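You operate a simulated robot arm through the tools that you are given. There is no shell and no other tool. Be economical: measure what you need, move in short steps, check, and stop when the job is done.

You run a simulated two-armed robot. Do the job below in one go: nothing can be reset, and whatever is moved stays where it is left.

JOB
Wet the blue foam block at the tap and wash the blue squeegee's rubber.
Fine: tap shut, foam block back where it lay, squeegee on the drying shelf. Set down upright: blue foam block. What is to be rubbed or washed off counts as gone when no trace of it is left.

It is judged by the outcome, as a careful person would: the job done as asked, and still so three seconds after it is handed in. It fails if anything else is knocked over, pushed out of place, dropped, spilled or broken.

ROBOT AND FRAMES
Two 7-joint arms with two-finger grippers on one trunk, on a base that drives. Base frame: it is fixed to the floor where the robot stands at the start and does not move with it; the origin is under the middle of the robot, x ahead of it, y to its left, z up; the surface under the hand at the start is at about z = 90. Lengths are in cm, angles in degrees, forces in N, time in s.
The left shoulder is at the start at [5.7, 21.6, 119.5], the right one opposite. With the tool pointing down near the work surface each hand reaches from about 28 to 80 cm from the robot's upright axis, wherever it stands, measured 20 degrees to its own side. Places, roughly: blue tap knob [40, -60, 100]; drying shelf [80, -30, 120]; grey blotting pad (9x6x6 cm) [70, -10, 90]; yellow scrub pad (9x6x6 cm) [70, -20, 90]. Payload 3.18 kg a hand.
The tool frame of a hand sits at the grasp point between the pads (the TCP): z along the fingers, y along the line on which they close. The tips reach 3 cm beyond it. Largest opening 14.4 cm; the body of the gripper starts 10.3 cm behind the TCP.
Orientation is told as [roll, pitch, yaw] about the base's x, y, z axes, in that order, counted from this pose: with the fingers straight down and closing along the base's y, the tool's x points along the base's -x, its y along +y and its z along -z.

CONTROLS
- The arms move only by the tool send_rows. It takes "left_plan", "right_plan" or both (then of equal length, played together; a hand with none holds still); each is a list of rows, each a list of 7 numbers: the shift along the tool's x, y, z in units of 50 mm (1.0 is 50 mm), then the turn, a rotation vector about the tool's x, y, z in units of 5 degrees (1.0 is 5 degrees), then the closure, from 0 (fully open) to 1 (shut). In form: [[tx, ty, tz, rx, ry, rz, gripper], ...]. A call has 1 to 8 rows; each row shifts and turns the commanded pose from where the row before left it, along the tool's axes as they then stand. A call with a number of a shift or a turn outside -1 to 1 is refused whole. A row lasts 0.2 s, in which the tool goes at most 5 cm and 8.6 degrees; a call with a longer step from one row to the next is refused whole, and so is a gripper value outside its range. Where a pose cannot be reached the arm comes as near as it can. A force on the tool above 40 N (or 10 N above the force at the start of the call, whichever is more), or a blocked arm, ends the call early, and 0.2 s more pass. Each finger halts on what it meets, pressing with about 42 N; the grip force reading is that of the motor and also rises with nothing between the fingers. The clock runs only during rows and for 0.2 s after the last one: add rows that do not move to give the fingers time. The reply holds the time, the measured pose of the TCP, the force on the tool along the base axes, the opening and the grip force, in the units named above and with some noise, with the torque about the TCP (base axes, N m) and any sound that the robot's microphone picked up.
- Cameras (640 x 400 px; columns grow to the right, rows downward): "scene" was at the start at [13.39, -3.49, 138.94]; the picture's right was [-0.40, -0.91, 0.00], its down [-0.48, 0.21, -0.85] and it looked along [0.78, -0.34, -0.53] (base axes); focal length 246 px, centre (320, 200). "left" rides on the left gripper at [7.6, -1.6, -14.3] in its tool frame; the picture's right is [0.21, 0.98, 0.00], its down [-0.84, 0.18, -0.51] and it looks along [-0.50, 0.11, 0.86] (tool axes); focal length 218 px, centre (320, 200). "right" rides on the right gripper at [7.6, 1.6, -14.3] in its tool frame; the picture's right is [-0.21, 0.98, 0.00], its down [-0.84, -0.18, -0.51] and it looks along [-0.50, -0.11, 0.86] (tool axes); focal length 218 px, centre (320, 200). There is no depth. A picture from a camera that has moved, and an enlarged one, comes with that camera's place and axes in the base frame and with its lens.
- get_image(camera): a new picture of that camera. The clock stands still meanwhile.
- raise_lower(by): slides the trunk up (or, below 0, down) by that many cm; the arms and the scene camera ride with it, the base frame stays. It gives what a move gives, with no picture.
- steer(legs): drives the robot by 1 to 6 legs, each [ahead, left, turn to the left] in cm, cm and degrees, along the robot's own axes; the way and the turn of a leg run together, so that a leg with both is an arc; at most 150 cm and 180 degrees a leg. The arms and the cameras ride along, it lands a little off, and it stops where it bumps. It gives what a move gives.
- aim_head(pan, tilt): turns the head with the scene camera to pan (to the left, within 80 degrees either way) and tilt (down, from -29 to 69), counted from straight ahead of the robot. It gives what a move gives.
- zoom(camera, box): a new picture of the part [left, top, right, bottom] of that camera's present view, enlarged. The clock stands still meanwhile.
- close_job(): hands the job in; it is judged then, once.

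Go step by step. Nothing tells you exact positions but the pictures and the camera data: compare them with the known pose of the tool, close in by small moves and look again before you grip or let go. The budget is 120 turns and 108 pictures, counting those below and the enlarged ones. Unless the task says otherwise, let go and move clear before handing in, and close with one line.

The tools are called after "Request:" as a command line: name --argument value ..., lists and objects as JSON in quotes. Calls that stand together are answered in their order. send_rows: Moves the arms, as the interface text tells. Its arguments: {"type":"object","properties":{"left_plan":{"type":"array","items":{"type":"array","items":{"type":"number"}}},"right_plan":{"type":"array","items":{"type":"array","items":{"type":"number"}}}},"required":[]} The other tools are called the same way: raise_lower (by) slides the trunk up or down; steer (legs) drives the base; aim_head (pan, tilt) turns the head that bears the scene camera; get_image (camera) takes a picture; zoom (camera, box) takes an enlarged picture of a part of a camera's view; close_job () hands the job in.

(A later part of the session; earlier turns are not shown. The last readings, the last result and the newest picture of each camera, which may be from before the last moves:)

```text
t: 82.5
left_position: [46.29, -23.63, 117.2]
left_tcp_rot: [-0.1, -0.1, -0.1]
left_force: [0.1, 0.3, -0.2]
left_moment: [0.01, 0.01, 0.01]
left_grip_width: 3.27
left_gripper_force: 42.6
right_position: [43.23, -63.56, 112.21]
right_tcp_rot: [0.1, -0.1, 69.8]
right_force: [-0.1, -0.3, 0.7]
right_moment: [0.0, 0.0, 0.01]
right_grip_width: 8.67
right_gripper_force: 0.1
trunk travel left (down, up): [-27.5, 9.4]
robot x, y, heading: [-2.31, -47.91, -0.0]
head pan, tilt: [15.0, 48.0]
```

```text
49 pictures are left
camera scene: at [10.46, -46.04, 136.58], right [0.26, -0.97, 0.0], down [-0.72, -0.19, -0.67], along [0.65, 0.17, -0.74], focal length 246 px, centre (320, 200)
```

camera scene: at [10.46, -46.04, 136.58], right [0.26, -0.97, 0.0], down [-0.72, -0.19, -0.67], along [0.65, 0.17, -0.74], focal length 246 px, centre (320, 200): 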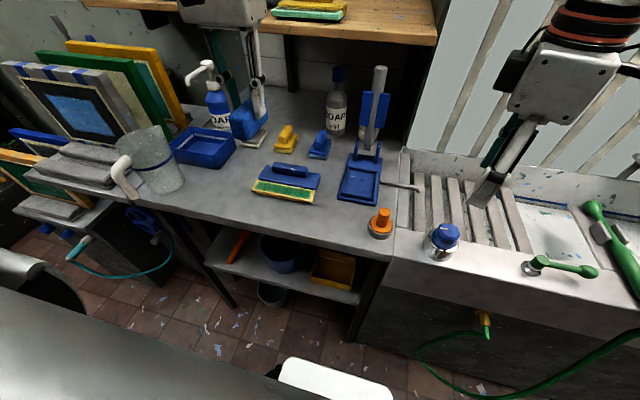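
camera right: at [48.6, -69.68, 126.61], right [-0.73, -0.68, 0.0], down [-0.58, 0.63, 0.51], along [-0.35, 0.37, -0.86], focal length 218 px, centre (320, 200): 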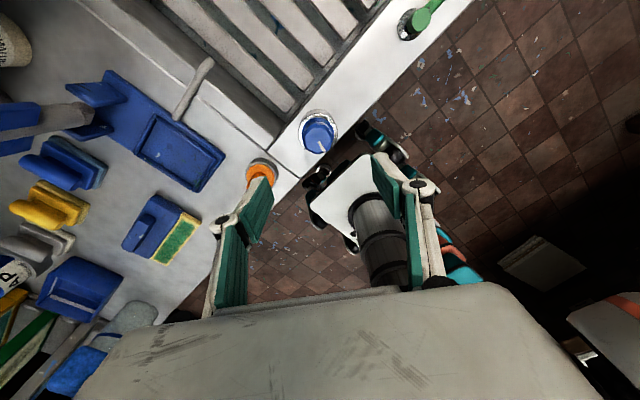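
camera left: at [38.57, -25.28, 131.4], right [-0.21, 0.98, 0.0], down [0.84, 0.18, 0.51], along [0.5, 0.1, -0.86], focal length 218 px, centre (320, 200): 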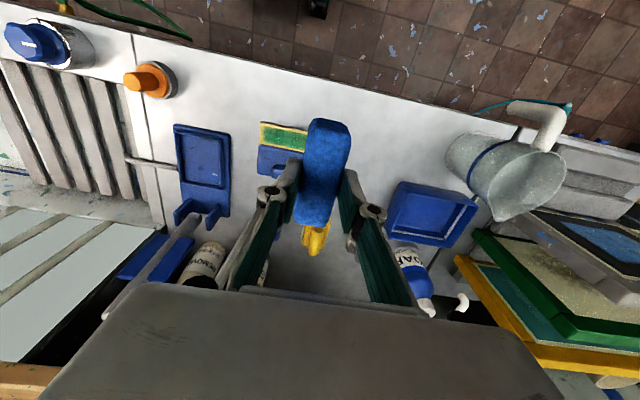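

Request:
zoom --camera "scene" --box '[235, 145, 345, 215]'

```text
5.71 times, centred on (290, 180) of scene
camera zoom: at [10.46, -46.04, 136.58], right [0.26, -0.97, 0.0], down [-0.72, -0.19, -0.67], along [0.65, 0.17, -0.74], focal length 1403 px, centre (491, 314)
```

zoom: 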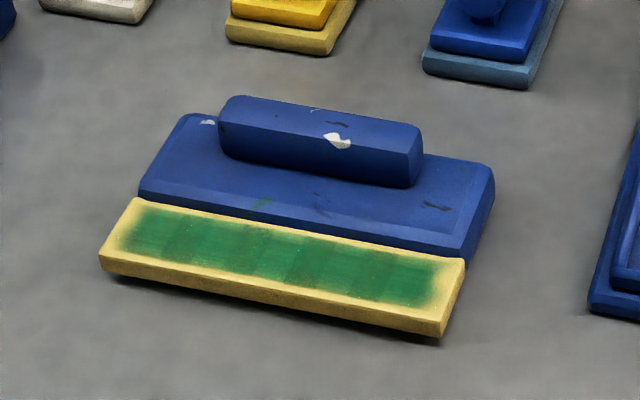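

Rubber spans x 48.1–51.9, y −34…−18.3. I position the foam at x≈47.8 (clear of the handle) over its left end and lower until light contact.

Request:
send_rows --left_plan '[[-0.3, 0.7, 0, 0, 0, 0, 0.85], [0, 0, 0.9, 0, 0, 0, 0.85], [0, 0, 0.9, 0, 0, 0, 0.85], [0, 0, 0.9, 0, 0, 0, 0.85], [0, 0, 0.9, 0, 0, 0, 0.85], [0, 0, 0, 0, 0, 0, 0.85]]'

Request:
get_image --camera "left"

Request:
zoom --camera "scene" --box '[220, 115, 360, 215]'

```text
t: 84.0
left_position: [47.76, -20.27, 99.25]
left_tcp_rot: [0.0, 0.1, -0.1]
left_force: [0.3, -0.7, 0.0]
left_moment: [0.04, -0.04, 0.0]
left_grip_width: 3.29
left_gripper_force: 41.9
right_position: [43.19, -63.58, 112.31]
right_tcp_rot: [0.2, -0.2, 69.8]
right_force: [0.5, 0.8, 0.6]
right_moment: [0.02, 0.0, 0.02]
right_grip_width: 8.65
right_gripper_force: 0.1
trunk travel left (down, up): [-27.5, 9.4]
robot x, y, heading: [-2.2, -48.28, -0.4]
head pan, tilt: [15.0, 48.0]
```

```text
47 pictures are left
camera left: at [39.99, -22.02, 113.45], right [-0.21, 0.98, 0.0], down [0.84, 0.18, 0.51], along [0.5, 0.1, -0.86], focal length 218 px, centre (320, 200)
```

left: 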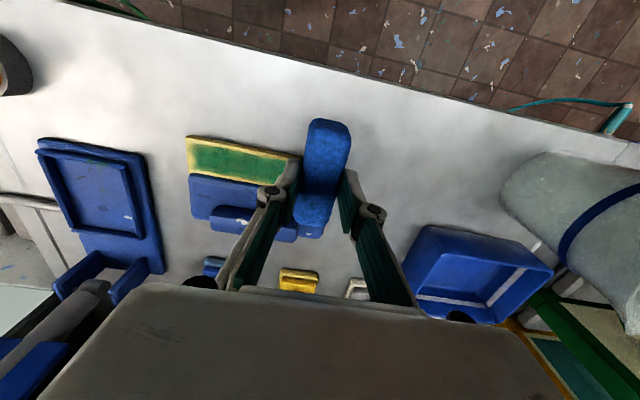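

```text
4.00 times, centred on (290, 165) of scene
camera zoom: at [10.41, -46.07, 136.59], right [0.26, -0.97, 0.0], down [-0.72, -0.19, -0.67], along [0.65, 0.17, -0.74], focal length 982 px, centre (440, 340)
```

zoom: 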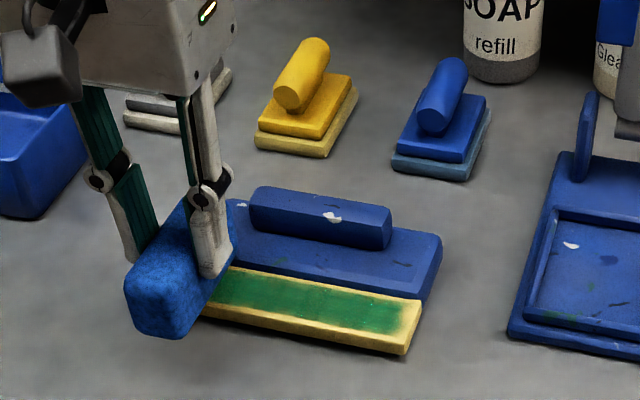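

Request:
send_rows --left_plan '[[0, 0, 0.2, 0, 0, 0, 0.85], [0, 0, 0.2, 0, 0, 0, 0.85], [0, 0, 0.06, 0, 0, 0, 0.85], [0, 0, 0, 0, 0, 0, 0.85]]'

Request:
send_rows --left_plan '[[0, 0, 0.06, 0, 0, 0, 0.85], [0, 0, 0, 0, 0, 0, 0.85]]'

Request:
zoom --camera "scene" --box '[220, 115, 360, 215]'

```text
t: 85.0
left_position: [47.36, -20.33, 97.3]
left_tcp_rot: [-0.1, -0.1, -0.1]
left_force: [-15.6, 0.4, 33.8]
left_moment: [0.01, -0.42, 0.01]
left_grip_width: 3.27
left_gripper_force: 41.5
right_position: [43.07, -63.63, 112.35]
right_tcp_rot: [-0.1, -0.1, 69.8]
right_force: [1.0, -0.1, 0.3]
right_moment: [0.01, -0.02, 0.03]
right_grip_width: 8.64
right_gripper_force: 0.1
trunk travel left (down, up): [-27.5, 9.4]
robot x, y, heading: [-2.52, -48.45, -0.2]
head pan, tilt: [15.0, 48.0]
```

```text
t: 85.5
left_position: [47.2, -20.44, 96.85]
left_tcp_rot: [-0.1, -0.1, -0.1]
left_force: [-20.3, -0.4, 38.5]
left_moment: [0.03, -0.44, -0.03]
left_grip_width: 3.27
left_gripper_force: 41.7
right_position: [42.96, -63.55, 112.53]
right_tcp_rot: [-0.1, -0.2, 69.7]
right_force: [0.7, 0.6, -0.6]
right_moment: [0.0, 0.03, -0.03]
right_grip_width: 8.63
right_gripper_force: 0.1
trunk travel left (down, up): [-27.5, 9.4]
robot x, y, heading: [-2.25, -48.26, 0.0]
head pan, tilt: [15.0, 48.0]
```

```text
4.00 times, centred on (290, 165) of scene
camera zoom: at [9.97, -46.19, 136.63], right [0.26, -0.97, 0.0], down [-0.72, -0.19, -0.67], along [0.65, 0.17, -0.74], focal length 982 px, centre (440, 340)
```

zoom: 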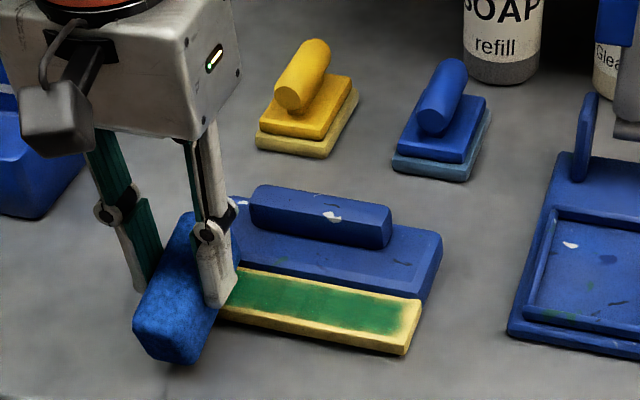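

It presses too hard, likely catching the body's raised bevel. I lift, shift 1 cm toward me, and lower gently again.

Request:
send_rows --left_plan '[[0, 0, -0.3, 0, 0, 0, 0.85], [0.17, 0, 0, 0, 0, 0, 0.85], [0, 0, 0.1, 0, 0, 0, 0.85], [0, 0, 0.06, 0, 0, 0, 0.85], [0, 0, 0, 0, 0, 0, 0.85]]'

Request:
send_rows --left_plan '[[0, 0, 0.06, 0, 0, 0, 0.85], [0, 0, 0, 0, 0, 0, 0.85]]'

```text
t: 86.8
left_position: [46.94, -20.12, 97.2]
left_tcp_rot: [0.0, 0.0, 0.0]
left_force: [0.7, -0.2, -0.7]
left_moment: [0.0, -0.03, 0.05]
left_grip_width: 3.28
left_gripper_force: 42.1
right_position: [43.21, -63.49, 112.17]
right_tcp_rot: [0.1, 0.0, 69.8]
right_force: [-0.8, -0.2, -0.5]
right_moment: [0.0, -0.01, 0.01]
right_grip_width: 8.64
right_gripper_force: 0.1
trunk travel left (down, up): [-27.5, 9.4]
robot x, y, heading: [-2.45, -48.33, -0.2]
head pan, tilt: [15.0, 48.0]
```

```text
t: 87.3
left_position: [46.87, -20.15, 96.98]
left_tcp_rot: [-0.2, 0.0, -0.2]
left_force: [-1.2, 0.2, 0.4]
left_moment: [0.0, 0.02, 0.0]
left_grip_width: 3.3
left_gripper_force: 42.0
right_position: [43.31, -63.65, 112.26]
right_tcp_rot: [0.1, 0.0, 69.8]
right_force: [0.3, 0.4, 0.2]
right_moment: [-0.02, 0.01, 0.04]
right_grip_width: 8.65
right_gripper_force: 0.1
trunk travel left (down, up): [-27.5, 9.4]
robot x, y, heading: [-2.62, -48.14, 0.3]
head pan, tilt: [15.0, 48.0]
```

No contact yet at 97.0, confirming it was the bevel. I keep lowering in 2–3 mm steps.

Request:
send_rows --left_plan '[[0, 0, 0.05, 0, 0, 0, 0.85], [0, 0, 0.05, 0, 0, 0, 0.85], [0, 0, 0, 0, 0, 0, 0.85]]'

Request:
send_rows --left_plan '[[0, 0, 0.05, 0, 0, 0, 0.85], [0, 0, 0, 0, 0, 0, 0.85]]'

Request:
send_rows --left_plan '[[0, 0, 0.05, 0, 0, 0, 0.85], [0, 0, 0, 0, 0, 0, 0.85]]'

```text
t: 88.2
left_position: [47.06, -20.25, 96.49]
left_tcp_rot: [-0.2, 0.0, 0.0]
left_force: [-0.9, 0.6, 0.8]
left_moment: [0.02, -0.01, 0.02]
left_grip_width: 3.24
left_gripper_force: 41.5
right_position: [43.21, -63.52, 112.38]
right_tcp_rot: [0.1, -0.1, 69.8]
right_force: [0.3, 1.1, 0.1]
right_moment: [0.02, -0.02, 0.01]
right_grip_width: 8.65
right_gripper_force: 0.1
trunk travel left (down, up): [-27.5, 9.4]
robot x, y, heading: [-2.66, -47.75, -0.0]
head pan, tilt: [15.0, 48.0]
```

```text
t: 88.8
left_position: [46.89, -20.17, 96.28]
left_tcp_rot: [-0.1, -0.1, -0.1]
left_force: [-0.5, 0.4, 10.5]
left_moment: [0.02, 0.39, -0.01]
left_grip_width: 3.29
left_gripper_force: 41.9
right_position: [43.24, -63.59, 112.3]
right_tcp_rot: [0.1, -0.1, 69.8]
right_force: [0.1, 0.5, 0.4]
right_moment: [0.03, 0.02, 0.01]
right_grip_width: 8.64
right_gripper_force: 0.0
trunk travel left (down, up): [-27.5, 9.4]
robot x, y, heading: [-2.49, -48.47, -0.2]
head pan, tilt: [15.0, 48.0]
```

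```text
t: 89.3
left_position: [46.9, -20.29, 96.23]
left_tcp_rot: [0.0, -0.3, -0.1]
left_force: [-0.2, 4.1, 33.3]
left_moment: [0.21, 0.97, -0.06]
left_grip_width: 3.26
left_gripper_force: 41.9
right_position: [43.13, -63.53, 112.4]
right_tcp_rot: [0.1, -0.1, 69.8]
right_force: [0.0, -0.3, -0.1]
right_moment: [-0.01, 0.0, 0.03]
right_grip_width: 8.63
right_gripper_force: 0.1
trunk travel left (down, up): [-27.5, 9.4]
robot x, y, heading: [-2.44, -48.28, -0.0]
head pan, tilt: [15.0, 48.0]
```

Contact at z≈96.3. I ease to about 10 N and make a first short stroke toward −y.

Request:
send_rows --left_plan '[[0, 0, -0.04, 0, 0, 0, 0.85], [0, -0.2, 0, 0, 0, 0, 0.85], [0, -0.3, 0, 0, 0, 0, 0.85], [0, -0.3, 0, 0, 0, 0, 0.85], [0, 0, 0, 0, 0, 0, 0.85]]'

Request:
zoom --camera "scene" --box '[220, 115, 360, 215]'

```text
t: 90.5
left_position: [46.93, -24.07, 96.25]
left_tcp_rot: [0.0, 0.1, -0.1]
left_force: [-3.7, 8.0, 16.7]
left_moment: [0.35, 0.18, -0.09]
left_grip_width: 3.3
left_gripper_force: 42.3
right_position: [43.04, -63.57, 112.38]
right_tcp_rot: [0.0, -0.1, 69.8]
right_force: [0.1, 0.5, -0.3]
right_moment: [-0.01, 0.02, 0.03]
right_grip_width: 8.64
right_gripper_force: 0.0
trunk travel left (down, up): [-27.5, 9.4]
robot x, y, heading: [-2.37, -48.24, -0.1]
head pan, tilt: [15.0, 48.0]
```

```text
4.00 times, centred on (290, 165) of scene
camera zoom: at [10.32, -46.01, 136.58], right [0.26, -0.97, 0.0], down [-0.72, -0.19, -0.67], along [0.65, 0.17, -0.74], focal length 982 px, centre (440, 340)
```

zoom: 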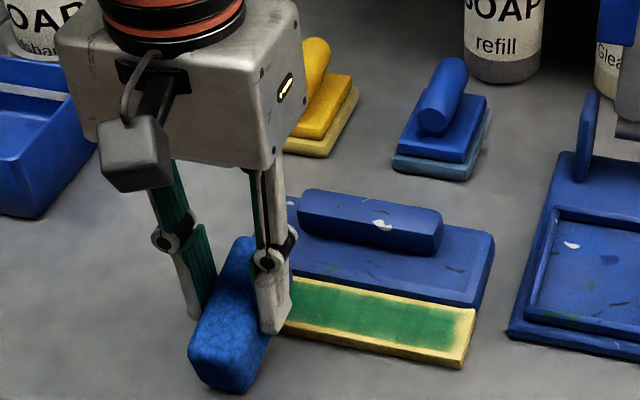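

The squeegee slides along with the foam, so it needs to be held. I lift the left hand, drive left so that the right hand can grip the handle's right end with a tilted hand while the left wipes.

Request:
send_rows --left_plan '[[0, 0, -0.9, 0, 0, 0, 0.85], [0, 0, -0.9, 0, 0, 0, 0.85], [0, 0, -0.9, 0, 0, 0, 0.85], [0, 0, -0.9, 0, 0, 0, 0.85], [0, 0.7, -0.5, 0, 0, 0, 0.85]]'

Request:
steer --legs '[[0, 28, 0]]'

Request:
aim_head --pan -10 --tilt 45

Request:
get_image --camera "scene"

```text
t: 91.8
left_position: [46.73, -20.21, 116.63]
left_tcp_rot: [-0.2, 0.1, -0.1]
left_force: [0.0, -1.0, -0.2]
left_moment: [-0.03, 0.01, 0.01]
left_grip_width: 3.29
left_gripper_force: 41.7
right_position: [43.11, -63.42, 112.24]
right_tcp_rot: [0.1, 0.1, 69.8]
right_force: [0.4, 0.9, -0.8]
right_moment: [-0.02, -0.01, 0.0]
right_grip_width: 8.64
right_gripper_force: 0.0
trunk travel left (down, up): [-27.5, 9.4]
robot x, y, heading: [-2.5, -48.39, -0.5]
head pan, tilt: [15.0, 48.0]
```

```text
t: 94.8
left_position: [47.08, 8.06, 116.58]
left_tcp_rot: [-0.1, -0.1, -0.1]
left_force: [0.2, 0.0, -0.3]
left_moment: [-0.01, 0.01, 0.01]
left_grip_width: 3.26
left_gripper_force: 42.2
right_position: [43.32, -34.97, 112.25]
right_tcp_rot: [0.2, 0.0, 69.8]
right_force: [-0.7, -0.2, -0.6]
right_moment: [0.0, -0.01, -0.02]
right_grip_width: 8.64
right_gripper_force: 0.0
trunk travel left (down, up): [-27.5, 9.4]
robot x, y, heading: [-2.29, -19.41, -0.1]
head pan, tilt: [15.0, 48.0]
```

```text
t: 95.7
left_position: [46.97, 8.04, 116.65]
left_tcp_rot: [-0.2, 0.1, -0.1]
left_force: [1.1, -0.4, 0.5]
left_moment: [0.0, 0.01, -0.05]
left_grip_width: 3.27
left_gripper_force: 41.8
right_position: [43.47, -34.9, 112.24]
right_tcp_rot: [0.1, 0.0, 69.8]
right_force: [-0.3, 0.2, -0.1]
right_moment: [0.0, -0.01, 0.02]
right_grip_width: 8.62
right_gripper_force: 0.2
trunk travel left (down, up): [-27.5, 9.4]
robot x, y, heading: [-2.02, -19.78, 0.1]
head pan, tilt: [-10.0, 45.0]
```

```text
43 pictures are left
camera scene: at [10.94, -20.96, 136.99], right [-0.18, -0.98, 0.0], down [-0.7, 0.12, -0.71], along [0.7, -0.12, -0.71], focal length 246 px, centre (320, 200)
```

scene: 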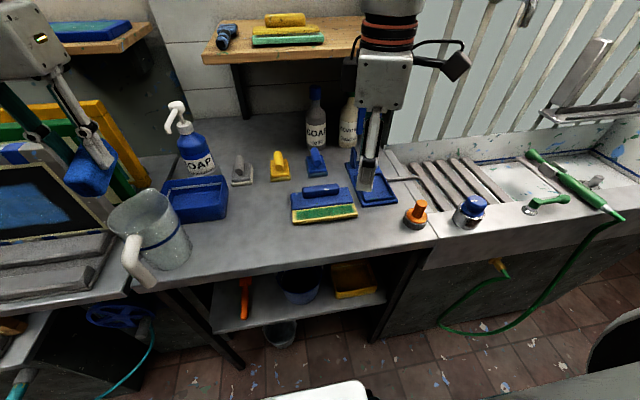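

Request:
zoom --camera "scene" --box '[270, 150, 410, 240]'

```text
4.44 times, centred on (340, 195) of scene
camera zoom: at [10.94, -20.96, 136.99], right [-0.18, -0.98, 0.0], down [-0.7, 0.12, -0.71], along [0.7, -0.12, -0.71], focal length 1091 px, centre (231, 222)
```

zoom: 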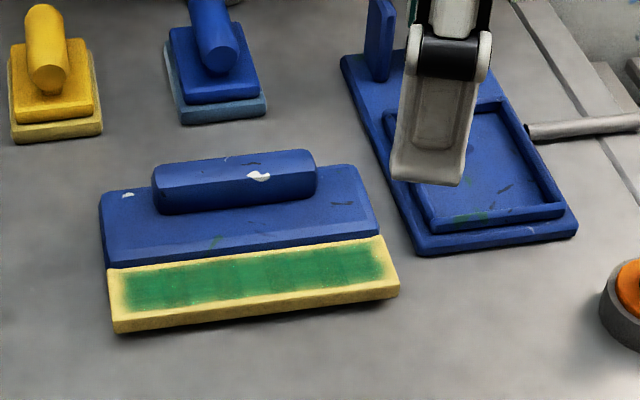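

Handle spans y −33.5…−24.2 around x≈56.3. I turn the right hand to close along x and tilt it so it leans away to the right, then bring it near the handle's right end.

Request:
send_rows --right_plan '[[0, 0, 0, 0, 0, -1, 0.4], [0, 0, 0, 0, 0, -1, 0.4], [0, 0, 0, 0, 0, -1, 0.4], [0, 0, 0, 0, 0, -1, 0.4]]'

Request:
send_rows --right_plan '[[0, 0, 0, 0, -1, 0, 0.4], [0, 0, 0, 0, -1, 0, 0.4], [0, 0, 0, 0, -1, 0, 0.4], [0, 0, 0, 0, -1, 0, 0.4], [0, 0, 0, 0, -1, 0, 0.4], [0, 0, 0, 0, -1, 0, 0.4], [0, 0, 0, 0, -1, 0, 0.4], [0, 0, 0, 0, -1, 0, 0.4]]'

Request:
send_rows --right_plan '[[0.35, -0.64, 0.3, 0, 0, 0, 0.4], [0.35, -0.64, 0.3, 0, 0, 0, 0.4], [0.35, -0.64, 0.3, 0, 0, 0, 0.4], [0.35, -0.64, 0.3, 0, 0, 0, 0.4], [0, 0, 0, 0, 0, 0, 0.4]]'

Request:
get_image --camera "right"

Request:
get_image --camera "scene"

```text
t: 96.7
left_position: [46.84, 8.07, 116.64]
left_tcp_rot: [-0.1, 0.0, -0.2]
left_force: [-0.2, 0.5, -0.8]
left_moment: [-0.02, 0.02, 0.01]
left_grip_width: 3.25
left_gripper_force: 42.4
right_position: [43.28, -35.03, 112.15]
right_tcp_rot: [0.2, -0.1, 89.9]
right_force: [-0.4, 0.5, 0.5]
right_moment: [0.03, 0.02, 0.0]
right_grip_width: 8.63
right_gripper_force: 0.0
trunk travel left (down, up): [-27.5, 9.4]
robot x, y, heading: [-2.12, -19.41, -0.2]
head pan, tilt: [-10.0, 45.0]
```

```text
t: 98.5
left_position: [46.96, 8.16, 116.57]
left_tcp_rot: [-0.1, 0.0, -0.1]
left_force: [0.3, -0.9, 0.6]
left_moment: [-0.01, 0.02, 0.02]
left_grip_width: 3.26
left_gripper_force: 42.0
right_position: [43.31, -35.13, 112.32]
right_tcp_rot: [0.0, -40.3, 89.7]
right_force: [-1.0, 0.0, 0.3]
right_moment: [0.0, 0.04, -0.01]
right_grip_width: 8.66
right_gripper_force: 0.1
trunk travel left (down, up): [-27.5, 9.4]
robot x, y, heading: [-2.14, -19.77, -0.3]
head pan, tilt: [-10.0, 45.0]
```

```text
t: 99.7
left_position: [46.83, 8.12, 116.62]
left_tcp_rot: [0.0, 0.0, -0.1]
left_force: [-0.6, -0.4, -0.5]
left_moment: [-0.03, -0.01, 0.0]
left_grip_width: 3.26
left_gripper_force: 41.9
right_position: [56.0, -36.43, 103.32]
right_tcp_rot: [0.1, -40.1, 89.8]
right_force: [0.1, -0.4, -0.1]
right_moment: [-0.01, -0.03, -0.01]
right_grip_width: 8.64
right_gripper_force: 0.0
trunk travel left (down, up): [-27.5, 9.4]
robot x, y, heading: [-1.96, -19.64, -0.2]
head pan, tilt: [-10.0, 45.0]
```

```text
41 pictures are left
camera right: at [54.31, -51.39, 109.21], right [-0.98, 0.16, 0.13], down [0.18, 0.32, 0.93], along [0.11, 0.93, -0.34], focal length 218 px, centre (320, 200)
```

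right: 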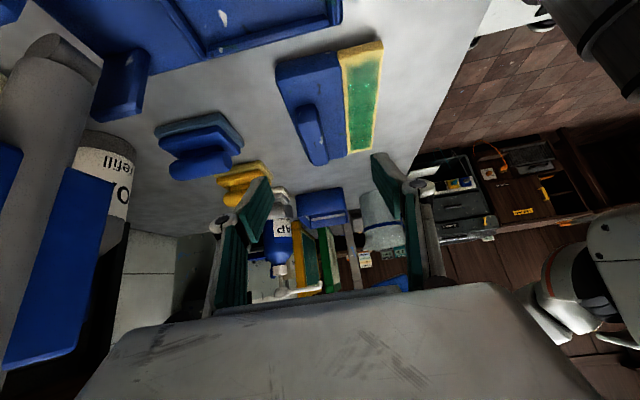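

```text
40 pictures are left
camera scene: at [10.84, -20.94, 137.01], right [-0.18, -0.98, 0.0], down [-0.7, 0.12, -0.71], along [0.7, -0.13, -0.71], focal length 246 px, centre (320, 200)
```

scene: 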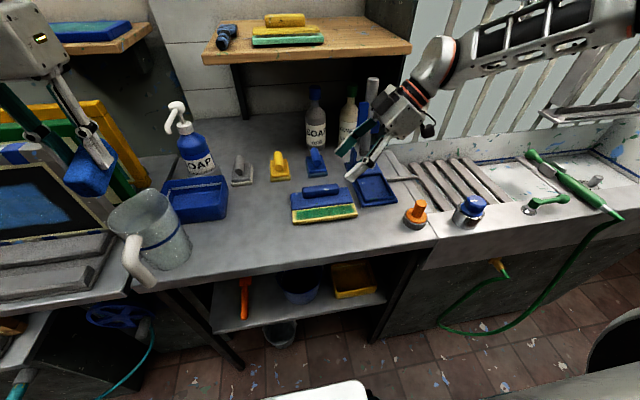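

Request:
zoom --camera "right" --box '[250, 30, 400, 180]'

Request:
zoom --camera "scene" --box '[270, 120, 430, 230]'

```text
2.67 times, centred on (325, 105) of right
camera zoom: at [54.31, -51.39, 109.21], right [-0.98, 0.16, 0.13], down [0.18, 0.32, 0.93], along [0.11, 0.93, -0.34], focal length 582 px, centre (307, 453)
```

zoom: 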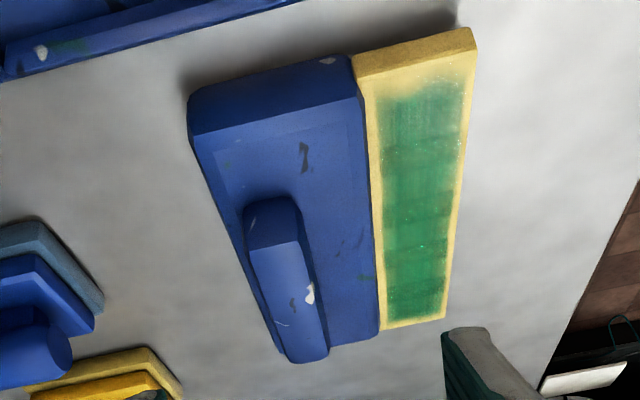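

```text
3.64 times, centred on (350, 175) of scene
camera zoom: at [10.84, -20.94, 137.01], right [-0.18, -0.98, 0.0], down [-0.7, 0.12, -0.71], along [0.7, -0.13, -0.71], focal length 893 px, centre (211, 291)
```

zoom: 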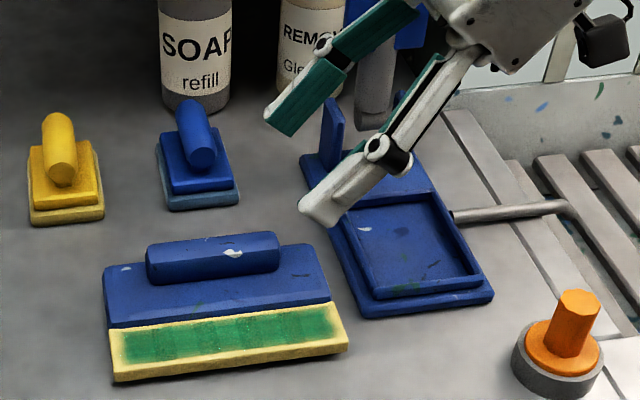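

Request:
send_rows --right_plan '[[0.18, -0.02, 0.46, 0, 0, 0, 0.5], [0.18, -0.02, 0.46, 0, 0, 0, 0.5], [0.15, -0.02, 0.4, 0, 0, 0, 0.5], [0, 0, 0, 0, 0, 0, 0.5]]'

Request:
zoom --camera "right" --box '[180, 60, 460, 260]'

Request:
zoom --camera "scene" --box '[270, 120, 430, 230]'

```text
t: 100.7
left_position: [46.86, 8.16, 116.54]
left_tcp_rot: [0.0, 0.0, -0.1]
left_force: [-0.1, -0.6, -0.6]
left_moment: [0.0, 0.01, 0.01]
left_grip_width: 3.26
left_gripper_force: 41.9
right_position: [56.36, -34.18, 96.56]
right_tcp_rot: [0.0, -40.0, 89.9]
right_force: [0.0, -0.2, 0.6]
right_moment: [0.0, -0.01, 0.03]
right_grip_width: 7.19
right_gripper_force: 0.1
trunk travel left (down, up): [-27.5, 9.4]
robot x, y, heading: [-2.29, -19.55, -0.2]
head pan, tilt: [-10.0, 45.0]
```

```text
2.00 times, centred on (320, 160) of right
camera zoom: at [54.75, -49.22, 102.51], right [-0.98, 0.16, 0.14], down [0.18, 0.32, 0.93], along [0.11, 0.93, -0.34], focal length 436 px, centre (320, 280)
```

zoom: 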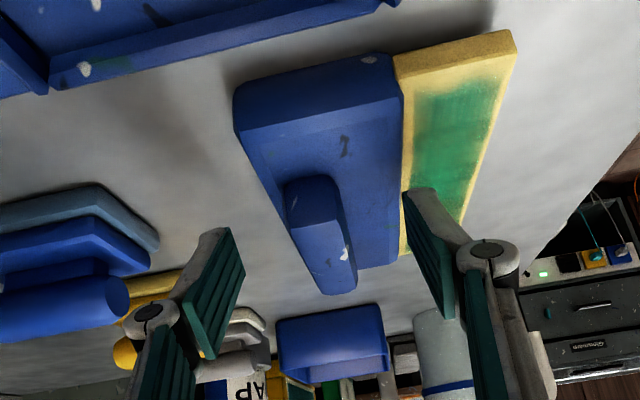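

```text
3.64 times, centred on (350, 175) of scene
camera zoom: at [10.91, -20.96, 137.0], right [-0.18, -0.98, 0.0], down [-0.7, 0.12, -0.71], along [0.7, -0.12, -0.71], focal length 893 px, centre (211, 291)
```

zoom: 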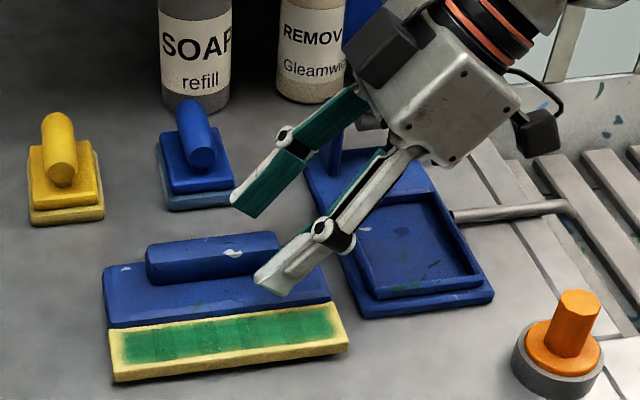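

The handle end is between the fingers. I close on it.

Request:
send_rows --right_plan '[[0.02, 0, 0.04, 0, 0, 0, 0.6], [0, 0, 0, 0, 0, 0, 0.75], [0, 0, 0, 0, 0, 0, 0.9], [0, 0, 0, 0, 0, 0, 0.95], [0, 0, 0, 0, 0, 0, 0.95]]'

Request:
zoom --camera "scene" --box '[270, 120, 430, 230]'

```text
t: 101.9
left_position: [46.85, 8.13, 116.57]
left_tcp_rot: [-0.2, 0.0, 0.0]
left_force: [0.2, -0.2, -1.7]
left_moment: [0.04, 0.01, -0.02]
left_grip_width: 3.26
left_gripper_force: 41.8
right_position: [56.56, -34.1, 96.28]
right_tcp_rot: [0.1, -40.1, 89.7]
right_force: [0.3, 0.1, 0.3]
right_moment: [0.15, 0.02, -0.06]
right_grip_width: 2.34
right_gripper_force: 42.3
trunk travel left (down, up): [-27.5, 9.4]
robot x, y, heading: [-1.93, -20.01, -0.2]
head pan, tilt: [-10.0, 45.0]
```

```text
3.64 times, centred on (350, 175) of scene
camera zoom: at [10.95, -20.97, 136.99], right [-0.18, -0.98, 0.0], down [-0.7, 0.12, -0.71], along [0.7, -0.12, -0.71], focal length 893 px, centre (211, 291)
```

zoom: 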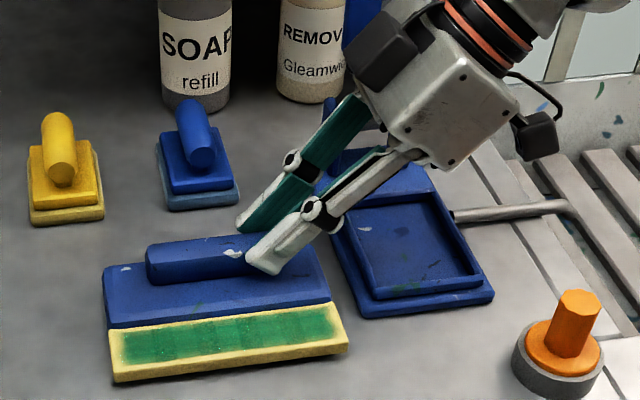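

Held firmly. Now the left hand comes over the rubber's left end and lowers to just above it.

Request:
send_rows --left_plan '[[0, -0.88, 0, 0, 0, 0, 0.85], [0, -0.88, 0, 0, 0, 0, 0.85], [0, -0.88, 0, 0, 0, 0, 0.85], [0, -0.88, 0, 0, 0, 0, 0.85], [0, -0.88, 0, 0, 0, 0, 0.85], [0, -0.88, 0, 0, 0, 0, 0.85], [-0.1, -0.8, 0, 0, 0, 0, 0.85], [0, 0, 0, 0, 0, 0, 0.85]]'

Request:
send_rows --left_plan '[[0, 0, 0.9, 0, 0, 0, 0.85], [0, 0, 0.9, 0, 0, 0, 0.85], [0, 0, 0.9, 0, 0, 0, 0.85], [0, 0, 0.9, 0, 0, 0, 0.85], [0, 0, 0.3, 0, 0, 0, 0.85], [0, 0, 0, 0, 0, 0, 0.85]]'

Request:
get_image --camera "left"

```text
t: 103.7
left_position: [47.57, -22.46, 116.67]
left_tcp_rot: [-0.1, 0.1, 0.0]
left_force: [0.3, 0.3, -0.2]
left_moment: [-0.02, -0.02, 0.0]
left_grip_width: 3.29
left_gripper_force: 41.5
right_position: [56.51, -34.04, 96.45]
right_tcp_rot: [0.2, -40.1, 89.8]
right_force: [-0.4, 0.1, 0.7]
right_moment: [0.2, -0.07, 0.0]
right_grip_width: 2.33
right_gripper_force: 41.7
trunk travel left (down, up): [-27.5, 9.4]
robot x, y, heading: [-2.26, -19.87, -0.0]
head pan, tilt: [-10.0, 45.0]
```

```text
t: 105.1
left_position: [47.32, -22.46, 97.11]
left_tcp_rot: [-0.1, 0.1, 0.0]
left_force: [0.3, 0.1, -0.9]
left_moment: [0.0, 0.02, 0.01]
left_grip_width: 3.26
left_gripper_force: 42.0
right_position: [56.43, -34.13, 96.33]
right_tcp_rot: [0.1, -40.1, 89.6]
right_force: [-0.7, 0.5, 0.6]
right_moment: [0.06, -0.02, 0.0]
right_grip_width: 2.36
right_gripper_force: 42.1
trunk travel left (down, up): [-27.5, 9.4]
robot x, y, heading: [-2.22, -19.83, -0.1]
head pan, tilt: [-10.0, 45.0]
```

```text
34 pictures are left
camera left: at [39.68, -24.02, 111.31], right [-0.21, 0.98, 0.0], down [0.84, 0.18, 0.51], along [0.5, 0.1, -0.86], focal length 218 px, centre (320, 200)
```

left: 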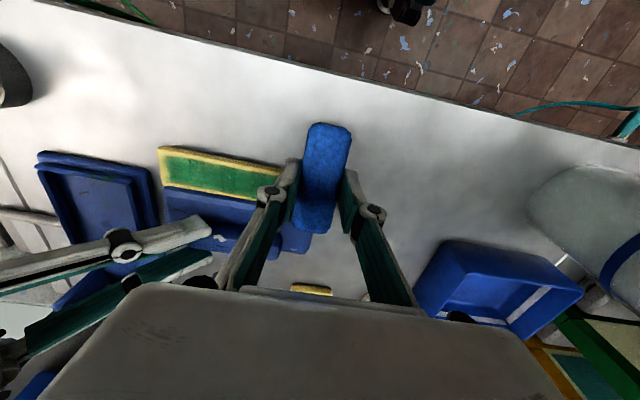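

Request:
send_rows --left_plan '[[0, 0, 0.08, 0, 0, 0, 0.85], [0, 0, 0.06, 0, 0, 0, 0.85], [0, 0, 0, 0, 0, 0, 0.85]]'

Request:
send_rows --left_plan '[[0, 0, 0.04, 0, 0, 0, 0.85], [0, 0, 0, 0, 0, 0, 0.85]]'

```text
t: 105.9
left_position: [47.12, -22.45, 96.78]
left_tcp_rot: [-0.4, -0.2, -0.2]
left_force: [-3.2, 3.8, 32.5]
left_moment: [0.02, -0.72, 0.14]
left_grip_width: 3.28
left_gripper_force: 41.8
right_position: [56.3, -34.15, 96.54]
right_tcp_rot: [-0.3, -40.1, 89.8]
right_force: [0.0, -1.8, -0.7]
right_moment: [-0.54, -0.88, 0.35]
right_grip_width: 2.32
right_gripper_force: 42.2
trunk travel left (down, up): [-27.5, 9.4]
robot x, y, heading: [-2.31, -19.66, -0.3]
head pan, tilt: [-10.0, 45.0]
```

```text
t: 106.5
left_position: [47.23, -22.34, 96.74]
left_tcp_rot: [-0.3, -0.3, -0.1]
left_force: [-3.1, 3.3, 41.3]
left_moment: [0.04, -0.93, 0.11]
left_grip_width: 3.27
left_gripper_force: 42.4
right_position: [56.22, -34.23, 96.48]
right_tcp_rot: [-0.1, -40.2, 89.8]
right_force: [-1.0, -5.1, 0.8]
right_moment: [-0.9, -0.92, 0.54]
right_grip_width: 2.38
right_gripper_force: 41.4
trunk travel left (down, up): [-27.5, 9.4]
robot x, y, heading: [-2.08, -19.98, -0.2]
head pan, tilt: [-10.0, 45.0]
```

Request:
send_rows --left_plan '[[0, 0, -0.3, 0, 0, 0, 0.85], [0, 0, -0.2, 0, 0, 0, 0.85], [0, 0, 0, 0, 0, 0, 0.85]]'

Request:
zoom --camera "scene" --box '[250, 130, 390, 230]'

Request:
zoom --camera "right" --box '[260, 60, 560, 280]'

```text
t: 107.3
left_position: [47.27, -22.31, 98.55]
left_tcp_rot: [0.1, 0.1, -0.1]
left_force: [0.3, -0.4, -1.1]
left_moment: [0.01, 0.0, 0.01]
left_grip_width: 3.28
left_gripper_force: 41.8
right_position: [56.52, -34.09, 96.34]
right_tcp_rot: [0.1, -40.2, 89.7]
right_force: [1.4, 1.5, 3.2]
right_moment: [0.65, 0.09, -0.23]
right_grip_width: 2.31
right_gripper_force: 42.1
trunk travel left (down, up): [-27.5, 9.4]
robot x, y, heading: [-2.32, -19.5, -0.3]
head pan, tilt: [-10.0, 45.0]
```

```text
4.00 times, centred on (320, 180) of scene
camera zoom: at [10.93, -20.94, 136.98], right [-0.18, -0.98, 0.0], down [-0.7, 0.12, -0.71], along [0.7, -0.12, -0.71], focal length 982 px, centre (320, 280)
```

zoom: 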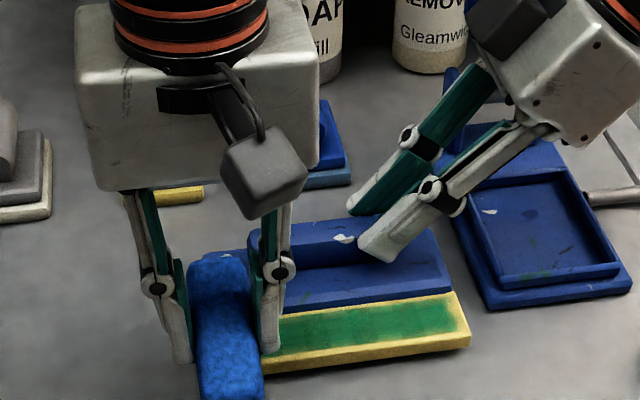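

```text
1.82 times, centred on (410, 170) of right
camera zoom: at [54.76, -49.16, 102.27], right [-0.98, 0.16, 0.14], down [0.18, 0.32, 0.93], along [0.11, 0.93, -0.34], focal length 397 px, centre (156, 254)
```

zoom: 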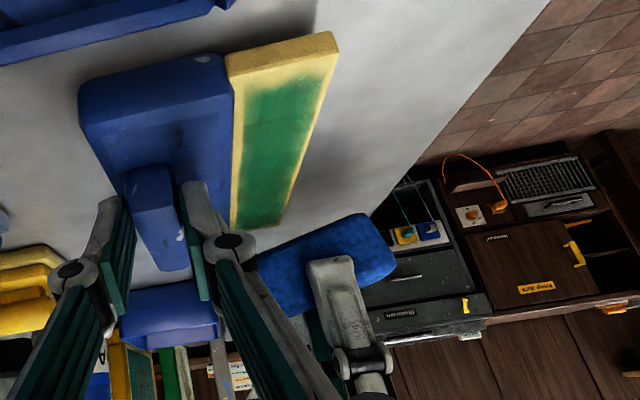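

The foam has tipped about 14° in the grip (near end down), so only its edge touches. I pitch the hand to level it and approach again lightly.

Request:
send_rows --left_plan '[[0, 0, 0, 0, 0.95, 0, 0.85], [0, 0, 0, 0, 0.95, 0, 0.85], [0, 0, 0, 0, 0.9, 0, 0.85], [0, 0, 0, 0, 0, 0, 0.85]]'

Request:
zoom --camera "right" --box '[260, 60, 560, 280]'

```text
t: 108.3
left_position: [47.42, -22.35, 98.8]
left_tcp_rot: [0.0, 14.1, -0.1]
left_force: [-0.1, -0.1, 0.0]
left_moment: [-0.02, 0.0, 0.01]
left_grip_width: 3.24
left_gripper_force: 42.1
right_position: [56.54, -34.13, 96.27]
right_tcp_rot: [0.1, -40.1, 89.8]
right_force: [0.3, 1.7, 3.6]
right_moment: [0.73, 0.01, 0.01]
right_grip_width: 2.34
right_gripper_force: 42.0
trunk travel left (down, up): [-27.5, 9.4]
robot x, y, heading: [-2.22, -19.39, 0.0]
head pan, tilt: [-10.0, 45.0]
```

```text
1.82 times, centred on (410, 170) of right
camera zoom: at [54.74, -49.2, 102.28], right [-0.98, 0.16, 0.14], down [0.18, 0.32, 0.93], along [0.11, 0.93, -0.34], focal length 397 px, centre (156, 254)
```

zoom: 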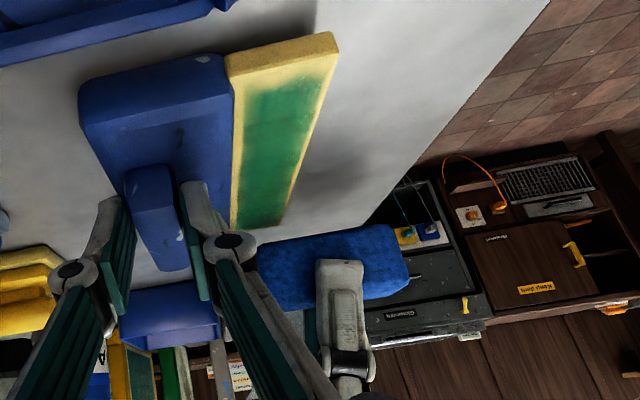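

Request:
send_rows --left_plan '[[-0.155, 0, -0.04, 0, 0, 0, 0.85], [-0.04, 0, 0.16, 0, 0, 0, 0.85], [-0.04, 0, 0.16, 0, 0, 0, 0.85], [0, 0, 0, 0, 0, 0, 0.85]]'

Request:
send_rows --left_plan '[[-0.012, 0, 0.05, 0, 0, 0, 0.85], [0, 0, 0, 0, 0, 0, 0.85]]'

Request:
send_rows --left_plan '[[-0.012, 0, 0.05, 0, 0, 0, 0.85], [0, 0, 0, 0, 0, 0, 0.85]]'

```text
t: 109.3
left_position: [48.04, -22.32, 97.15]
left_tcp_rot: [0.0, 13.9, -0.1]
left_force: [0.0, 1.6, 1.6]
left_moment: [0.05, -0.06, 0.04]
left_grip_width: 3.27
left_gripper_force: 41.5
right_position: [56.57, -34.17, 96.39]
right_tcp_rot: [0.1, -40.2, 89.8]
right_force: [1.1, 0.4, 2.6]
right_moment: [0.54, -0.04, -0.04]
right_grip_width: 2.32
right_gripper_force: 42.3
trunk travel left (down, up): [-27.5, 9.4]
robot x, y, heading: [-2.05, -19.92, -0.4]
head pan, tilt: [-10.0, 45.0]
```

```text
t: 109.9
left_position: [48.2, -22.29, 96.94]
left_tcp_rot: [-0.2, 13.8, -0.2]
left_force: [-0.6, 1.5, 23.6]
left_moment: [0.02, -0.81, 0.01]
left_grip_width: 3.26
left_gripper_force: 41.9
right_position: [56.43, -34.12, 96.38]
right_tcp_rot: [0.0, -40.1, 89.8]
right_force: [1.6, 2.3, -3.2]
right_moment: [0.02, -0.4, -0.2]
right_grip_width: 2.36
right_gripper_force: 41.8
trunk travel left (down, up): [-27.5, 9.4]
robot x, y, heading: [-2.11, -19.59, -0.3]
head pan, tilt: [-10.0, 45.0]
```

```text
t: 110.5
left_position: [47.98, -22.43, 96.86]
left_tcp_rot: [-0.3, 13.8, -0.1]
left_force: [-1.0, 3.3, 36.4]
left_moment: [0.04, -0.85, 0.07]
left_grip_width: 3.28
left_gripper_force: 42.2
right_position: [56.19, -34.13, 96.53]
right_tcp_rot: [-0.1, -40.2, 89.8]
right_force: [-1.3, -2.9, -1.0]
right_moment: [-0.16, -0.75, 0.27]
right_grip_width: 2.35
right_gripper_force: 41.9
trunk travel left (down, up): [-27.5, 9.4]
robot x, y, heading: [-2.27, -19.16, -0.3]
head pan, tilt: [-10.0, 45.0]
```

Level contact on the rubber now. I ease the pressure and stroke toward −y, to y≈−31 first.

Request:
send_rows --left_plan '[[0.012, 0, -0.05, 0, 0, 0, 0.85], [0, -0.25, 0, 0, 0, 0, 0.85], [0, -0.3, 0, 0, 0, 0, 0.85], [0, -0.3, 0, 0, 0, 0, 0.85], [0, -0.3, 0, 0, 0, 0, 0.85], [0, -0.3, 0, 0, 0, 0, 0.85], [0, -0.25, 0, 0, 0, 0, 0.85], [0, 0, 0, 0, 0, 0, 0.85]]'

Request:
zoom --camera "scene" --box '[250, 130, 390, 230]'

```text
t: 112.3
left_position: [48.16, -30.85, 96.93]
left_tcp_rot: [-0.1, 14.0, -0.1]
left_force: [-2.1, 5.8, 11.7]
left_moment: [0.29, 0.0, 0.08]
left_grip_width: 3.26
left_gripper_force: 42.6
right_position: [56.5, -34.28, 96.42]
right_tcp_rot: [-0.1, -40.3, 89.7]
right_force: [6.4, -8.6, 7.3]
right_moment: [-0.34, -0.53, 0.45]
right_grip_width: 2.35
right_gripper_force: 42.0
trunk travel left (down, up): [-27.5, 9.4]
robot x, y, heading: [-1.94, -19.77, -0.3]
head pan, tilt: [-10.0, 45.0]
```

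```text
4.00 times, centred on (320, 180) of scene
camera zoom: at [10.86, -20.99, 137.0], right [-0.18, -0.98, 0.0], down [-0.7, 0.13, -0.71], along [0.7, -0.12, -0.71], focal length 982 px, centre (320, 280)
```

zoom: 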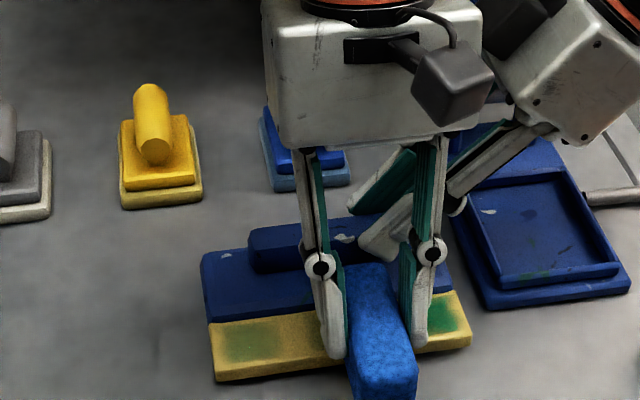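

It works: the stain is coming off. I make more strokes back and forth over the left two thirds.

Request:
send_rows --left_plan '[[0, 0.3, 0, 0, 0, 0, 0.85], [0, 0.33, 0, 0, 0, 0, 0.85], [0, 0.33, 0, 0, 0, 0, 0.85], [0, 0.33, 0, 0, 0, 0, 0.85], [0, 0.33, 0, 0, 0, 0, 0.85], [0, 0.3, 0, 0, 0, 0, 0.85], [0, 0, 0, 0, 0, 0, 0.85]]'

Request:
send_rows --left_plan '[[0, -0.3, 0, 0, 0, 0, 0.85], [0, -0.33, 0, 0, 0, 0, 0.85], [0, -0.33, 0, 0, 0, 0, 0.85], [0, -0.33, 0, 0, 0, 0, 0.85], [0, -0.33, 0, 0, 0, 0, 0.85], [0, -0.33, 0, 0, 0, 0, 0.85], [0, -0.33, 0, 0, 0, 0, 0.85], [0, 0, 0, 0, 0, 0, 0.85]]'

Request:
zoom --camera "scene" --box '[250, 130, 390, 230]'

```text
t: 113.9
left_position: [48.11, -21.14, 97.07]
left_tcp_rot: [-0.2, 13.8, 0.0]
left_force: [1.5, -6.1, 8.5]
left_moment: [-0.4, -0.1, -0.05]
left_grip_width: 3.29
left_gripper_force: 42.5
right_position: [56.41, -34.15, 96.28]
right_tcp_rot: [0.1, -40.0, 89.8]
right_force: [-4.6, 9.6, 4.1]
right_moment: [1.0, 0.14, 0.02]
right_grip_width: 2.31
right_gripper_force: 42.3
trunk travel left (down, up): [-27.5, 9.4]
robot x, y, heading: [-2.51, -19.96, 0.0]
head pan, tilt: [-10.0, 45.0]
```

```text
t: 115.7
left_position: [48.59, -31.75, 96.96]
left_tcp_rot: [-0.6, 15.0, 1.0]
left_force: [-27.5, 2.5, 7.5]
left_moment: [0.02, 0.97, -0.35]
left_grip_width: 3.25
left_gripper_force: 42.2
right_position: [56.6, -34.37, 96.34]
right_tcp_rot: [-0.4, -40.0, 89.9]
right_force: [24.8, -2.3, -2.4]
right_moment: [-0.05, -1.13, 0.05]
right_grip_width: 2.34
right_gripper_force: 41.7
trunk travel left (down, up): [-27.5, 9.4]
robot x, y, heading: [-2.47, -19.75, -0.2]
head pan, tilt: [-10.0, 45.0]
```

```text
4.00 times, centred on (320, 180) of scene
camera zoom: at [10.89, -20.97, 136.98], right [-0.18, -0.98, 0.0], down [-0.7, 0.12, -0.71], along [0.7, -0.12, -0.71], focal length 982 px, centre (320, 280)
```

zoom: 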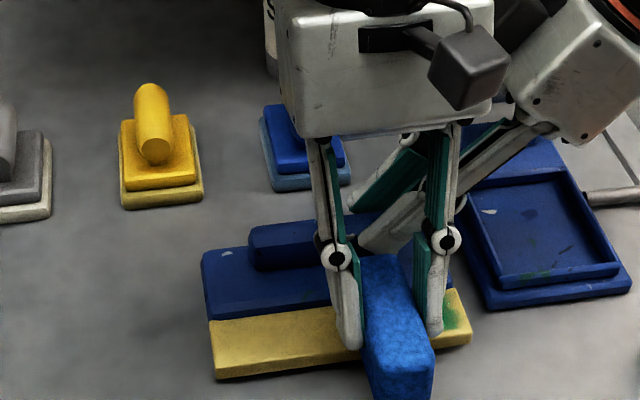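

The left part is clean; only the right end remains, but the hands nearly touch. I lift the left hand away, then regrip the handle with the right hand leaning further (60°).

Request:
send_rows --left_plan '[[0, 0.5, 0, 0, 0, 0, 0.85], [-0.1, 0, -0.5, 0, 0, 0, 0.85], [0, 0.7, -0.5, 0, 0, 0, 0.85], [0, 0.9, 0, 0, 0, 0, 0.85], [0, 0, 0, 0, 0, 0, 0.85]]'

Request:
send_rows --right_plan '[[0, 0, 0, 0, 0, 0, 0.8], [0, 0, 0, 0, 0, 0, 0.6], [0, 0, 0, 0, 0, 0, 0.5], [-0.1, 0, -0.6, 0, 0, 0, 0.5], [0, 0, 0, 0, -1, 0, 0.5], [0, 0, 0, 0, -1, 0, 0.5], [0, 0, 0, 0, -1, 0, 0.5], [0, 0, 0, 0, -1, 0, 0.5]]'

Request:
get_image --camera "scene"

Request:
get_image --camera "right"

```text
t: 116.9
left_position: [50.1, -22.17, 101.74]
left_tcp_rot: [-0.1, 14.0, 0.0]
left_force: [0.4, 0.4, -0.1]
left_moment: [0.0, 0.02, 0.0]
left_grip_width: 3.26
left_gripper_force: 41.9
right_position: [56.45, -34.19, 96.35]
right_tcp_rot: [0.0, -40.1, 89.7]
right_force: [0.2, 0.0, 3.7]
right_moment: [0.63, 0.11, 0.1]
right_grip_width: 2.32
right_gripper_force: 42.2
trunk travel left (down, up): [-27.5, 9.4]
robot x, y, heading: [-2.7, -19.85, -0.4]
head pan, tilt: [-10.0, 45.0]
```

```text
t: 118.7
left_position: [50.03, -22.16, 101.62]
left_tcp_rot: [-0.1, 13.9, -0.1]
left_force: [0.9, 0.5, -0.8]
left_moment: [-0.01, 0.03, -0.03]
left_grip_width: 3.28
left_gripper_force: 41.4
right_position: [56.5, -35.79, 98.84]
right_tcp_rot: [0.0, -60.2, 89.8]
right_force: [-1.1, 0.0, 0.4]
right_moment: [0.0, 0.01, 0.01]
right_grip_width: 7.18
right_gripper_force: 0.0
trunk travel left (down, up): [-27.5, 9.4]
robot x, y, heading: [-2.1, -19.38, -0.2]
head pan, tilt: [-10.0, 45.0]
```

```text
28 pictures are left
camera scene: at [10.94, -21.01, 136.99], right [-0.18, -0.98, 0.0], down [-0.7, 0.13, -0.71], along [0.7, -0.12, -0.71], focal length 246 px, centre (320, 200)
```

scene: 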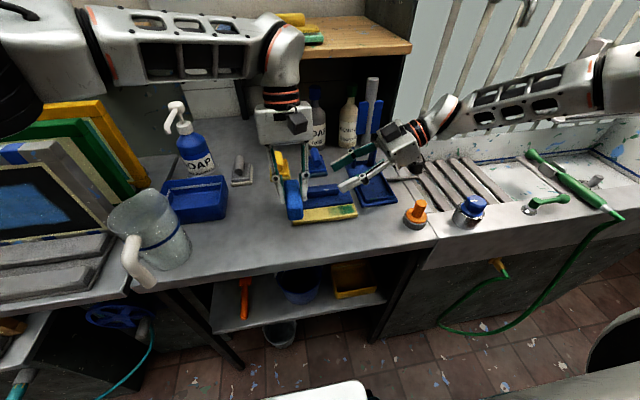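

```text
27 pictures are left
camera right: at [54.7, -51.95, 99.26], right [-0.98, 0.11, 0.18], down [0.18, -0.02, 0.98], along [0.11, 0.99, 0.0], focal length 218 px, centre (320, 200)
```

right: 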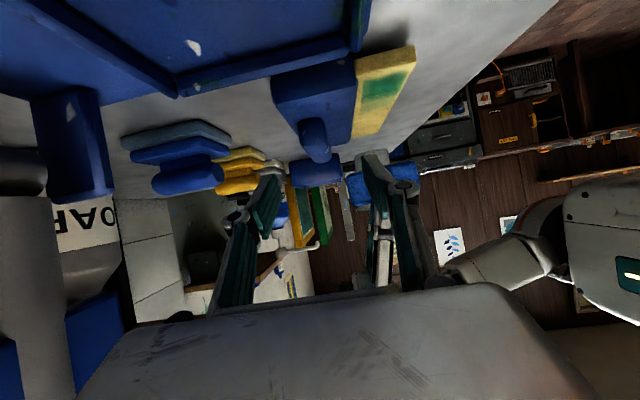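

Request:
send_rows --right_plan '[[0.23, 0, 0.22, 0, 0, 0, 0.5], [0.23, 0, 0.22, 0, 0, 0, 0.5], [0, 0, 0, 0, 0, 0, 0.65], [0, 0, 0, 0, 0, 0, 0.8], [0, 0, 0, 0, 0, 0, 0.95], [0, 0, 0, 0, 0, 0, 0.95]]'

Request:
zoom --camera "scene" --box '[250, 120, 410, 230]'

```text
t: 120.1
left_position: [50.05, -22.11, 101.54]
left_tcp_rot: [0.0, 14.0, -0.1]
left_force: [0.0, -0.5, -0.6]
left_moment: [0.0, 0.0, 0.01]
left_grip_width: 3.26
left_gripper_force: 42.1
right_position: [56.45, -34.97, 95.61]
right_tcp_rot: [0.1, -60.0, 89.8]
right_force: [0.3, -0.2, -0.5]
right_moment: [0.07, -0.06, -0.03]
right_grip_width: 2.32
right_gripper_force: 42.3
trunk travel left (down, up): [-27.5, 9.4]
robot x, y, heading: [-2.21, -19.5, -0.1]
head pan, tilt: [-10.0, 45.0]
```

```text
3.64 times, centred on (330, 175) of scene
camera zoom: at [10.94, -20.97, 136.99], right [-0.18, -0.98, 0.0], down [-0.7, 0.12, -0.71], along [0.7, -0.12, -0.71], focal length 893 px, centre (284, 291)
```

zoom: 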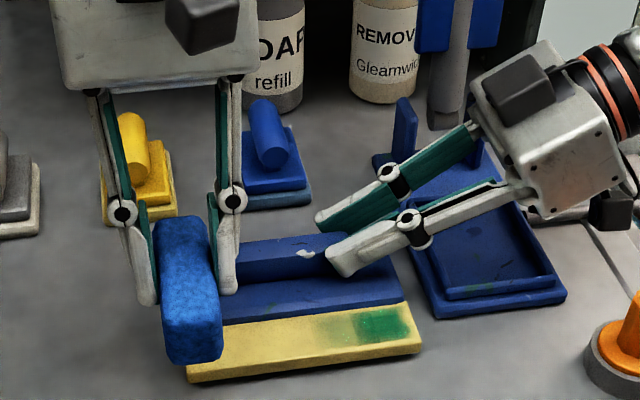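

Right end is accessible now. Left hand over to it, lower and stroke.

Request:
send_rows --left_plan '[[0.073, -0.66, 0.23, 0, 0, 0, 0.85], [0.073, -0.66, 0.23, 0, 0, 0, 0.85], [0.073, -0.66, 0.23, 0, 0, 0, 0.85], [-0.04, 0, 0.16, 0, 0, 0, 0.85], [-0.03, 0, 0.12, 0, 0, 0, 0.85], [0, 0, 0, 0, 0, 0, 0.85]]'

```text
t: 121.5
left_position: [48.32, -31.69, 97.36]
left_tcp_rot: [-0.5, 13.9, 0.5]
left_force: [1.1, 4.0, 28.1]
left_moment: [0.28, -1.13, 0.14]
left_grip_width: 3.3
left_gripper_force: 42.2
right_position: [56.35, -34.87, 95.78]
right_tcp_rot: [-0.1, -60.0, 89.8]
right_force: [1.9, -1.6, -4.8]
right_moment: [-0.01, -0.36, -0.02]
right_grip_width: 2.33
right_gripper_force: 42.1
trunk travel left (down, up): [-27.5, 9.4]
robot x, y, heading: [-2.11, -19.7, -0.2]
head pan, tilt: [-10.0, 45.0]
```

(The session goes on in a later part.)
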